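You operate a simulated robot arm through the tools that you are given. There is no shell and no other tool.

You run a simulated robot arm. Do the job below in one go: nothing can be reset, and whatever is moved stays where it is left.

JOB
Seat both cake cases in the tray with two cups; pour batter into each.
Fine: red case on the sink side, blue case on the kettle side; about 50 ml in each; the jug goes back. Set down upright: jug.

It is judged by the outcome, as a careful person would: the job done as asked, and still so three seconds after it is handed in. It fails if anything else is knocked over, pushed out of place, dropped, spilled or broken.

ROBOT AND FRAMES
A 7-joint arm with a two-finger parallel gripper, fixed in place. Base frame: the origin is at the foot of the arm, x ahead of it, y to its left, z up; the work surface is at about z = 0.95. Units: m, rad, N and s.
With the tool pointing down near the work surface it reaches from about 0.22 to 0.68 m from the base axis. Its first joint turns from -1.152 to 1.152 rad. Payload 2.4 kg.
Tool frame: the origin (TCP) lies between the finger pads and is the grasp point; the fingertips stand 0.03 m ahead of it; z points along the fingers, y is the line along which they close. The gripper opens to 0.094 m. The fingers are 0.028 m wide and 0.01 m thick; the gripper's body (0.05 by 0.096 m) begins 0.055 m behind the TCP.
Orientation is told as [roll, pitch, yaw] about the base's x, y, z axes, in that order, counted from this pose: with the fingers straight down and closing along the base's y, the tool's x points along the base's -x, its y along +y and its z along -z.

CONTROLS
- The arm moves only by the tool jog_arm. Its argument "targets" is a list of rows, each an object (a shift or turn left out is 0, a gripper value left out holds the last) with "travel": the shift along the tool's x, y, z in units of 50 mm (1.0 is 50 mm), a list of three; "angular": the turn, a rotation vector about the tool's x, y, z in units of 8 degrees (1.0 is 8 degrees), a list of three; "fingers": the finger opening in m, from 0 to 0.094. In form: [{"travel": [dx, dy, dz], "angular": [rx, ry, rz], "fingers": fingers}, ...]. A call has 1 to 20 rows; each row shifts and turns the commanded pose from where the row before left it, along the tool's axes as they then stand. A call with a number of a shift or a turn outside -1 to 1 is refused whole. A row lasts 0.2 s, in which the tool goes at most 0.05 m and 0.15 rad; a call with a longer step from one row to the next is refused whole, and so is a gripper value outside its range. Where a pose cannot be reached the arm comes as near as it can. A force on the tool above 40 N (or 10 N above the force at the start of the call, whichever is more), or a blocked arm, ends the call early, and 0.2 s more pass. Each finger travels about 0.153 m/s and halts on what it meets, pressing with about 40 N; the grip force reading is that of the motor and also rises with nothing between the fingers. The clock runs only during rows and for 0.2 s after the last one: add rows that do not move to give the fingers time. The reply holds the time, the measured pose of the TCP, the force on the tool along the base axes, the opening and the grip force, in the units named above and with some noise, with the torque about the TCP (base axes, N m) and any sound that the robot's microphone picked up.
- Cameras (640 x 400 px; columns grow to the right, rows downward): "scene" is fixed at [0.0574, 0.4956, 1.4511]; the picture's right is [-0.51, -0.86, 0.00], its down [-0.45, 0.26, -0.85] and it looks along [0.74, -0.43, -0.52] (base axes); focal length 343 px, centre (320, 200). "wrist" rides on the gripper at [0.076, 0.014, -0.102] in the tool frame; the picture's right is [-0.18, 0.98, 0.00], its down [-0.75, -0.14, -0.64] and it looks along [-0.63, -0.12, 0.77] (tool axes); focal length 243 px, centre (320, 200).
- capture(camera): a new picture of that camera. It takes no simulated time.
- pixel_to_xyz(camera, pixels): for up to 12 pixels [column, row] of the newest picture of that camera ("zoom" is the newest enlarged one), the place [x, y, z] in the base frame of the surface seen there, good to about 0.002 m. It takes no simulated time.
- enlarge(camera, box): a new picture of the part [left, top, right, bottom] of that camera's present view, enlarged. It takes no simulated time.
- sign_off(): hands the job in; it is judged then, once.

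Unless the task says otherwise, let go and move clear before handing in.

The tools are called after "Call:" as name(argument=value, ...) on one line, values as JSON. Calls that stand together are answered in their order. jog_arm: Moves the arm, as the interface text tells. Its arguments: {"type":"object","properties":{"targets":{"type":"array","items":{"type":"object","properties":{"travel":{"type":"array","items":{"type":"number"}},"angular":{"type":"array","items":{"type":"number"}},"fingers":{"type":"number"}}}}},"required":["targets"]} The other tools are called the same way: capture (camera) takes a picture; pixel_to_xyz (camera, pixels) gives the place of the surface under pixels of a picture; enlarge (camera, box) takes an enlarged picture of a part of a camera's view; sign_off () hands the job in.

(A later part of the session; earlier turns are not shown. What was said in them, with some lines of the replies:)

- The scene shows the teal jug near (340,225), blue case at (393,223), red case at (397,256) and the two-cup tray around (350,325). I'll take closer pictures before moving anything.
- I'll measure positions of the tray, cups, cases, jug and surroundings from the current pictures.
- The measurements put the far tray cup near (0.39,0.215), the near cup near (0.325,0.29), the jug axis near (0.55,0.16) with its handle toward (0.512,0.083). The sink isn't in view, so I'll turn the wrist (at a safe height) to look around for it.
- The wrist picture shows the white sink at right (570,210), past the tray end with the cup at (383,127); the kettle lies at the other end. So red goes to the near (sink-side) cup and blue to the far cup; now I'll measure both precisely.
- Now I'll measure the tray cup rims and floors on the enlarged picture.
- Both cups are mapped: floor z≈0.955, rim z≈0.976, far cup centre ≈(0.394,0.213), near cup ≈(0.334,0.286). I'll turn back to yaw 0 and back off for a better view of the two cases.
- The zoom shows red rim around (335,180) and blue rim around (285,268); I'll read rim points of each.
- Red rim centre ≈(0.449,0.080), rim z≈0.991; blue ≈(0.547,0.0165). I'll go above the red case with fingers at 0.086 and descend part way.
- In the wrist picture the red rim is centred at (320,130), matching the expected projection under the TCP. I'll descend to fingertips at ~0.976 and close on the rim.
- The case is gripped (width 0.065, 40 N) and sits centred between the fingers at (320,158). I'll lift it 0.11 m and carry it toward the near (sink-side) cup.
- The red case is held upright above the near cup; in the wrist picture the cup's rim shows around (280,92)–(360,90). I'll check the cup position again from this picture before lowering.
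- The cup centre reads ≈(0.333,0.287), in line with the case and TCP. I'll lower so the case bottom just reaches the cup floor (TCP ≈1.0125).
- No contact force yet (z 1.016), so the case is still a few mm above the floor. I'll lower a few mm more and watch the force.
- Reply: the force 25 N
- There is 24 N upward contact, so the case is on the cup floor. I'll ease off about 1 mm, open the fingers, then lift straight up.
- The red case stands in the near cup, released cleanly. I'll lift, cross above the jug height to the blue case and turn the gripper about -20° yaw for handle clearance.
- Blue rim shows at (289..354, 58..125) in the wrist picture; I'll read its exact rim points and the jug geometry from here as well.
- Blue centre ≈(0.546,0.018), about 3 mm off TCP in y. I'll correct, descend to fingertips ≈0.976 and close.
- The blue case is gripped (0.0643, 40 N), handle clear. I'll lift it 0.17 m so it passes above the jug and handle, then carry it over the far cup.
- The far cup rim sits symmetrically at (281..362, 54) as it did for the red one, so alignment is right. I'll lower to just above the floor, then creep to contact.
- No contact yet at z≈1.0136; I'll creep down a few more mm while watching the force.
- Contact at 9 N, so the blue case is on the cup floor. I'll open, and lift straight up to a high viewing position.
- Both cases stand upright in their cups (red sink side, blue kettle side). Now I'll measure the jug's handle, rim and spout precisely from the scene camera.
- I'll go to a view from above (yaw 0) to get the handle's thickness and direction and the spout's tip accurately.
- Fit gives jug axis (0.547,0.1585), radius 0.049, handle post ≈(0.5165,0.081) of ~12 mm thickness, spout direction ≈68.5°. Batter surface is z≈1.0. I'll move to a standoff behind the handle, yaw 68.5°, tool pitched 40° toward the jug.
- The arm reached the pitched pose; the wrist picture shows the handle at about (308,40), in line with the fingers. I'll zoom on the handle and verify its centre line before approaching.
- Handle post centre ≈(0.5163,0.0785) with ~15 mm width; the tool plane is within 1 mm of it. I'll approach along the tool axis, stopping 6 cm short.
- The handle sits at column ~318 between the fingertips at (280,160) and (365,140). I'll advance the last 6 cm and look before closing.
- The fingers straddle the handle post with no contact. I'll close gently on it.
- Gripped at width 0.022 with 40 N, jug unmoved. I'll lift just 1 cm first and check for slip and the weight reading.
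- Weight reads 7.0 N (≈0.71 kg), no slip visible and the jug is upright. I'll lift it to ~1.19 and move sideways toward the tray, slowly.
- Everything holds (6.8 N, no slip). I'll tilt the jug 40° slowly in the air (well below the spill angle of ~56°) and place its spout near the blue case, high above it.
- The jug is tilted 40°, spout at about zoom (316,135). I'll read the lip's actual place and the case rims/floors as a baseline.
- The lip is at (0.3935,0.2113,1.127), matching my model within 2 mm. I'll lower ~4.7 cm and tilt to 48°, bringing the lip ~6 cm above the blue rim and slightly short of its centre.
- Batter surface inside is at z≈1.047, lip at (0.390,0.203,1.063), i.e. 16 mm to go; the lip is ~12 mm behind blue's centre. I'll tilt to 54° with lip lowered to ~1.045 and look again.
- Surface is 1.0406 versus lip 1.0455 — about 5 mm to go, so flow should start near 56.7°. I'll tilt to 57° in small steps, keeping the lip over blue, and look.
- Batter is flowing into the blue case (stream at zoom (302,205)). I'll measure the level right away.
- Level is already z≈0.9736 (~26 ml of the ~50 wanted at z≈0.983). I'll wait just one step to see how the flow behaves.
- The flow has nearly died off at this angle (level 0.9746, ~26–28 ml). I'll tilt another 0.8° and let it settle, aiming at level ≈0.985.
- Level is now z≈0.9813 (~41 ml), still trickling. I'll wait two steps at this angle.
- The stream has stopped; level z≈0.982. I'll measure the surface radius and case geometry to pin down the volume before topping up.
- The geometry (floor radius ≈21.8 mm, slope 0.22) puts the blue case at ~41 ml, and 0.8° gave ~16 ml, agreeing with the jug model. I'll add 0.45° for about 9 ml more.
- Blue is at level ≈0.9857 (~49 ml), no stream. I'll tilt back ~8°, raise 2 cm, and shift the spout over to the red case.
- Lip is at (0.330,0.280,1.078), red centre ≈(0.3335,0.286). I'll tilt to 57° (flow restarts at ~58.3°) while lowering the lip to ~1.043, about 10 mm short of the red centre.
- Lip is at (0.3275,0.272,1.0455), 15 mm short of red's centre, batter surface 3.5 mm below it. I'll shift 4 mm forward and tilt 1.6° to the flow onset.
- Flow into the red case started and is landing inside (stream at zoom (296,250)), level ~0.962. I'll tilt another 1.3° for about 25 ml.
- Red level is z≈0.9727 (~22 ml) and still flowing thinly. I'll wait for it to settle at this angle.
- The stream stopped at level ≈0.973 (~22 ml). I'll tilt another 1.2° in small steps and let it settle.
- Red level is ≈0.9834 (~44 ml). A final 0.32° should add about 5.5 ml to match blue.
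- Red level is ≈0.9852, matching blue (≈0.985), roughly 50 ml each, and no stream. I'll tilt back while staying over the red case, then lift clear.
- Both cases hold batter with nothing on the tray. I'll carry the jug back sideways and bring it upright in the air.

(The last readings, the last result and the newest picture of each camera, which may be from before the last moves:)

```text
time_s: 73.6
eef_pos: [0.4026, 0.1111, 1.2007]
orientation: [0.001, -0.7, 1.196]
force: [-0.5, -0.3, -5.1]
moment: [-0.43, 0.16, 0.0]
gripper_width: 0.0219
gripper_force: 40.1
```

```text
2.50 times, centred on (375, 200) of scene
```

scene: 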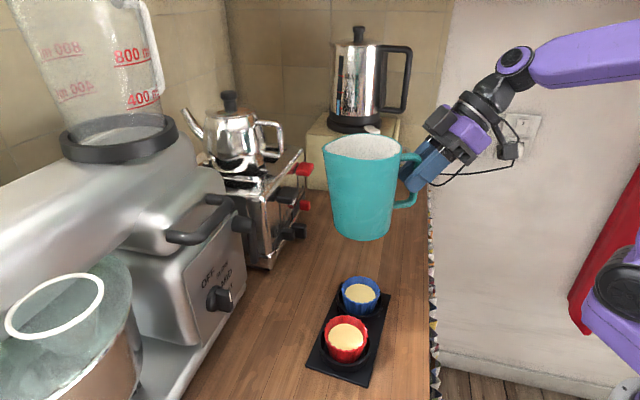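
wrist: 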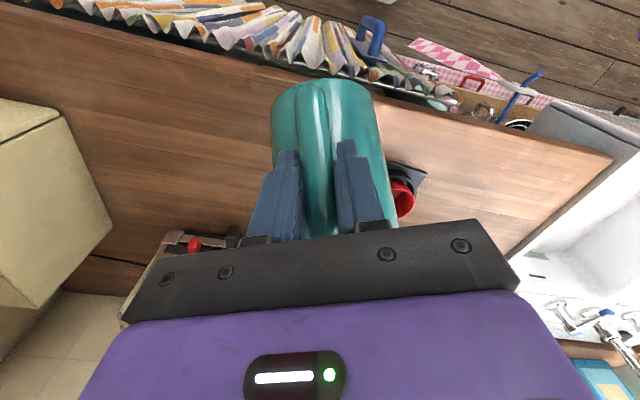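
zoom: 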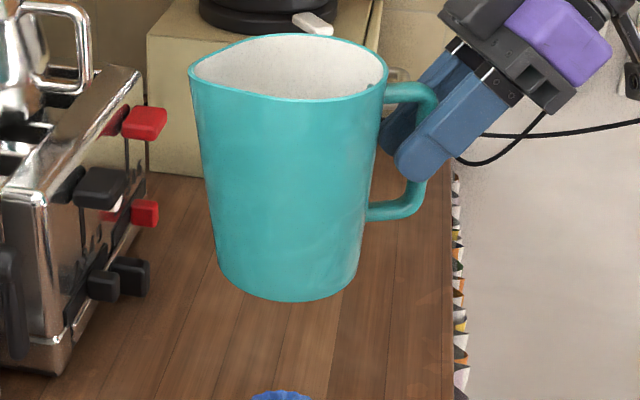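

The jug looks upright (pitch -0.700 as at grasp). I'll check rim heights all round and re-read the batter levels in the cases from this clear view.

Call:
pixel_to_xyz(camera="zoom", pixels=[[191, 77], [385, 82], [300, 100], [310, 35], [240, 45], [360, 50], [430, 95], [415, 130], [290, 300], [222, 265], [357, 270], [290, 200]])

Call:
enlarge(camera="scene", box=[310, 260, 410, 390])

Call:
pixel_to_xyz(camera="zoom", pixels=[[320, 105], [300, 110], [345, 105], [320, 95], [310, 115], [270, 235], [250, 230], [300, 230], [275, 250], [275, 215], [325, 50], [275, 172]])

```text
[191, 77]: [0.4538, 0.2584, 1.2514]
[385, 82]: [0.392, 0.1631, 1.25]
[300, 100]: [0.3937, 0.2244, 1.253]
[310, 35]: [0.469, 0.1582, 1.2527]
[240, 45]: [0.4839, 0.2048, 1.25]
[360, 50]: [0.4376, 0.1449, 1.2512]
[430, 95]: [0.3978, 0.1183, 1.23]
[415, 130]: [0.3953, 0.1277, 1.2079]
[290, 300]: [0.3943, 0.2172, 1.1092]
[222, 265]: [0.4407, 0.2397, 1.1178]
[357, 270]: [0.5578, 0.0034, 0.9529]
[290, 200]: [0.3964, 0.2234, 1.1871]
```

```text
3.08 times, centred on (360, 325) of scene
```

zoom: 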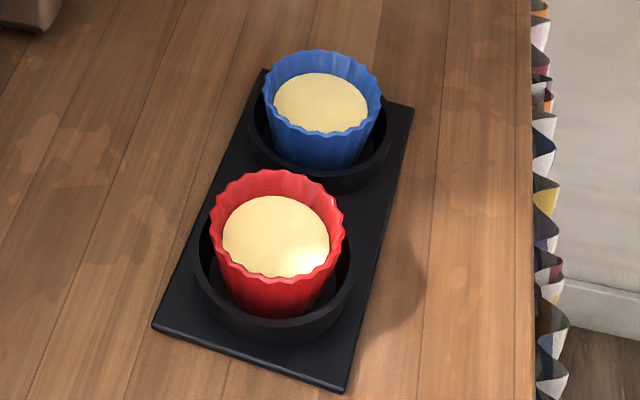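

```text
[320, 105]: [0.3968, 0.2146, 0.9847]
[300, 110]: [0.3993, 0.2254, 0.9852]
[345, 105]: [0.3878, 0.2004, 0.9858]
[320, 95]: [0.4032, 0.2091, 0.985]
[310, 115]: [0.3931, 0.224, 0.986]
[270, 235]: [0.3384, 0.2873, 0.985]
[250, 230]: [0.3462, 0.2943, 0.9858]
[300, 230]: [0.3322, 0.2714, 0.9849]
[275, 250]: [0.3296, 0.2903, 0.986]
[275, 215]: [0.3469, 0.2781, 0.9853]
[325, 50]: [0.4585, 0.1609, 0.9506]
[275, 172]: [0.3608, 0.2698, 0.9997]
```

Both cases read level ≈0.9853 (~50 ml each by the measured surface radius), and the jug's rim is level all round (z≈1.2515). I'll carry it back over its original spot and lower to ~1.5 cm above the counter.

Call:
jog_arm(targets=[{"travel": [-0.02, -0.3, 0.015]}, {"travel": [-0.035, -0.55, 0.03]}, {"travel": [-0.035, -0.55, 0.03]}, {"travel": [-0.035, -0.55, 0.03]}, {"travel": [-0.027, -0.424, 0.022]}, {}, {"travel": [0.2, 0, 0.24]}, {"travel": [0.36, 0, 0.43]}, {"travel": [0.4, 0, 0.476]}, {"travel": [0.36, 0, 0.43]}, {"travel": [0.3, 0, 0.357]}, {"travel": [0.161, 0, 0.189]}, {}, {}])

Call:
enlarge(camera="scene", box=[290, 170, 402, 275])

Call:
pixel_to_xyz(camera="zoom", pixels=[[178, 88], [398, 90], [340, 133], [340, 43], [245, 50], [290, 345], [222, 310], [375, 320]])

```text
time_s: 76.6
eef_pos: [0.517, 0.0766, 1.0625]
orientation: [0.001, -0.7, 1.195]
force: [-0.4, -1.0, -5.8]
moment: [-0.45, 0.18, -0.01]
gripper_width: 0.0222
gripper_force: 40.1
```

```text
3.81 times, centred on (346, 222) of scene
```

zoom: 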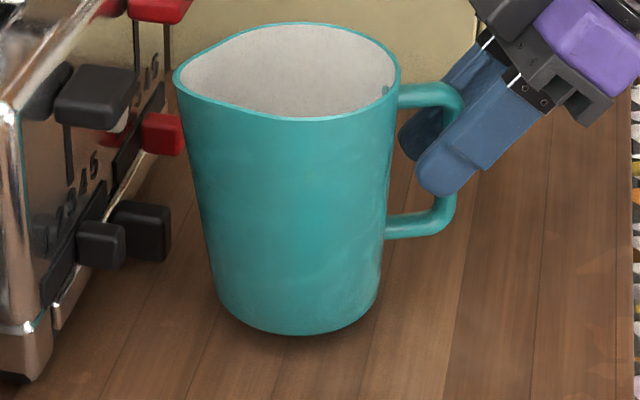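

```text
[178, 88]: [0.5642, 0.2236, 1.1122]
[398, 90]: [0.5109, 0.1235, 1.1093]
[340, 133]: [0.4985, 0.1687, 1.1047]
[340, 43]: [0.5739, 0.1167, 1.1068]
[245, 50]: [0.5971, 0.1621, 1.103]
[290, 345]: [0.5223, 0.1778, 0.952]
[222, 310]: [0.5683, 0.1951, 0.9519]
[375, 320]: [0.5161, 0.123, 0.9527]
```

The jug is back above its original spot (TCP 0.517,0.0766), ~17 mm up. I'll lower 13 mm and then creep to contact.

Call:
jog_arm(targets=[{"travel": [0.07, 0, 0.083]}, {"travel": [0.06, 0, 0.072]}, {"travel": [0.037, 0, 0.044]}, {}, {}])

Call:
jog_arm(targets=[{"travel": [0.026, 0, 0.031]}, {}])

```text
time_s: 77.8
eef_pos: [0.5183, 0.0754, 1.0496]
orientation: [-0.001, -0.702, 1.196]
force: [0.2, -1.0, -6.2]
moment: [-0.47, 0.14, 0.01]
gripper_width: 0.0219
gripper_force: 39.8
```

```text
time_s: 78.4
eef_pos: [0.5186, 0.0753, 1.0475]
orientation: [-0.001, -0.7, 1.196]
force: [-0.2, -0.5, -6.7]
moment: [-0.44, 0.23, 0.02]
gripper_width: 0.022
gripper_force: 39.9
```

Still carrying full weight at z≈1.0475; I'll correct 2 mm sideways and continue creeping down.

Call:
jog_arm(targets=[{"travel": [0.02, 0.035, 0.024]}, {}])

Call:
jog_arm(targets=[{"travel": [0.02, 0, 0.024]}, {}])

```text
time_s: 79.0
eef_pos: [0.517, 0.0765, 1.0459]
orientation: [-0.002, -0.7, 1.196]
force: [0.2, -1.2, -1.0]
moment: [0.0, -0.01, -0.05]
gripper_width: 0.022
gripper_force: 40.0
```

```text
time_s: 79.6
eef_pos: [0.517, 0.077, 1.046]
orientation: [-0.001, -0.702, 1.195]
force: [-1.0, -4.1, 9.7]
moment: [1.02, -0.28, 0.04]
gripper_width: 0.0217
gripper_force: 39.1
```

The counter now carries the jug (force went from -6.5 to +9.7 N). I'll ease back ~0.8 mm, open the fingers, then check before retreating.

Call:
jog_arm(targets=[{"travel": [-0.01, 0, -0.012]}, {}, {"fingers": 0.026}, {"fingers": 0.032}, {"fingers": 0.042}, {"fingers": 0.05}, {}])

Call:
enlarge(camera="scene", box=[290, 170, 402, 275])

Call:
capture(camera="wrist")

```text
time_s: 81.2
eef_pos: [0.5168, 0.0768, 1.0458]
orientation: [0.0, -0.699, 1.196]
force: [1.1, 0.8, 0.0]
moment: [-0.02, 0.02, -0.02]
gripper_width: 0.0499
gripper_force: 0.0
```

```text
3.81 times, centred on (346, 222) of scene
```

zoom: 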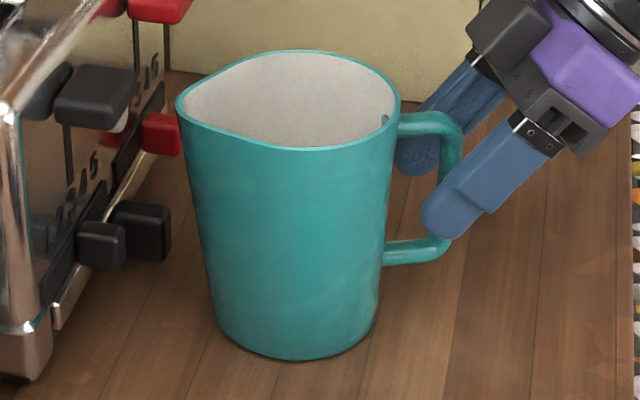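

```text
taken
```

wrist: 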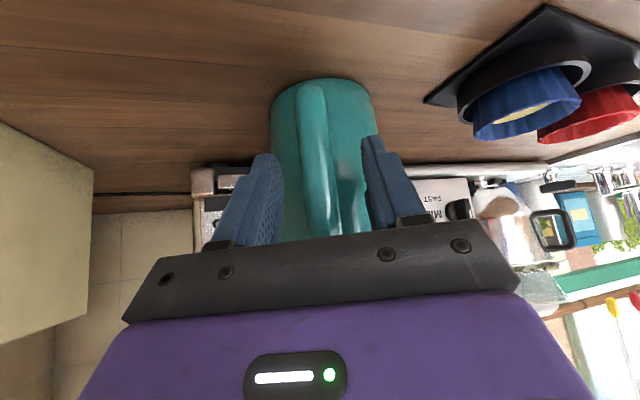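

The jug stands upright exactly at its old picture position (rim edge at zoom (178,105)), fingers open. I'll withdraw along the tool axis and then rise clear.

Call:
jog_arm(targets=[{"travel": [0, 0, -0.4]}, {"travel": [0, 0, -0.7]}, {"travel": [0, 0, -0.8]}, {"travel": [0, 0, -0.7]}, {"travel": [-0.43, 0, -0.51]}, {"travel": [-0.43, 0, -0.51]}, {"travel": [-0.43, 0, -0.51]}, {}, {}])

Call:
capture(camera="scene")

Call:
enlarge(camera="scene", box=[280, 160, 440, 400])

Call:
capture(camera="wrist")

```text
time_s: 83.2
eef_pos: [0.4868, -0.0016, 1.2466]
orientation: [0.0, -0.7, 1.195]
force: [-0.4, 0.4, 0.0]
moment: [0.01, 0.02, 0.01]
gripper_width: 0.0503
gripper_force: 0.2
```

```text
taken
```

scene: 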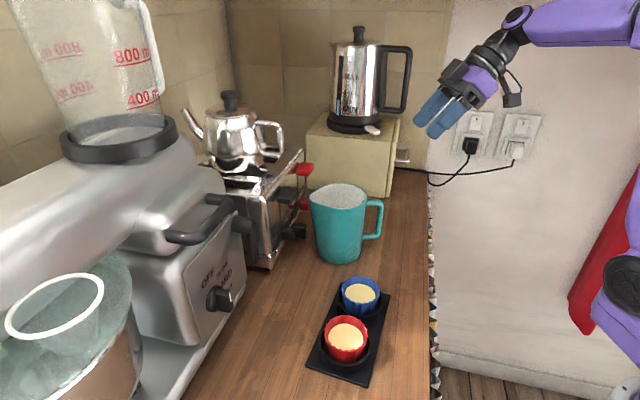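

```text
1.67 times, centred on (360, 280) of scene
```

zoom: 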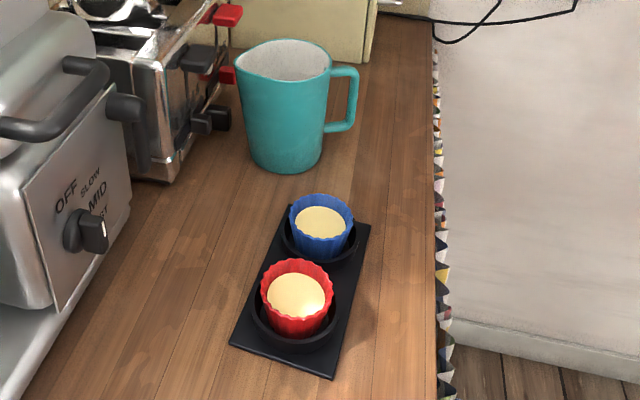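

```text
taken
```

wrist: 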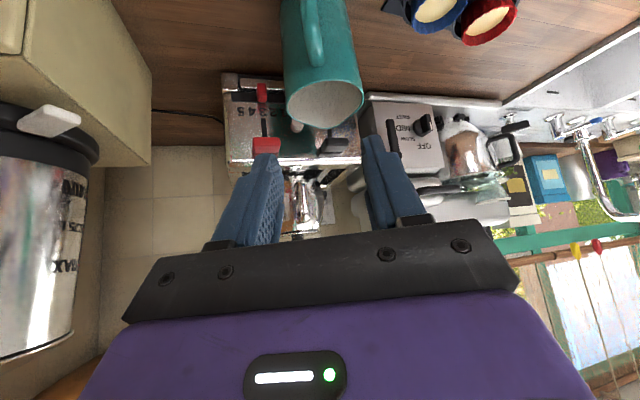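

The last pictures show the red case (345,338) on the sink side and the blue (361,293) on the kettle side. Both are seated upright at about the same ~50 ml level, the jug is upright on its old spot at (340,225), nothing is spilled or displaced, and the arm is clear. I'm handing in the job.

Call:
sign_off()

```text
The job is handed in.
```

The job is done and handed in. The red case is in the sink-side cup and the blue case in the kettle-side cup. Each holds about 50 ml of batter.

The volumes are estimates, worked out from the batter height and the measured shape of the cases. My estimates ran from about 43 to 53 ml per case, and the two levels matched to within a millimetre.

The jug is back on its original spot, upright, and the gripper has let go and moved clear. The last pictures showed no spills and nothing knocked or moved.
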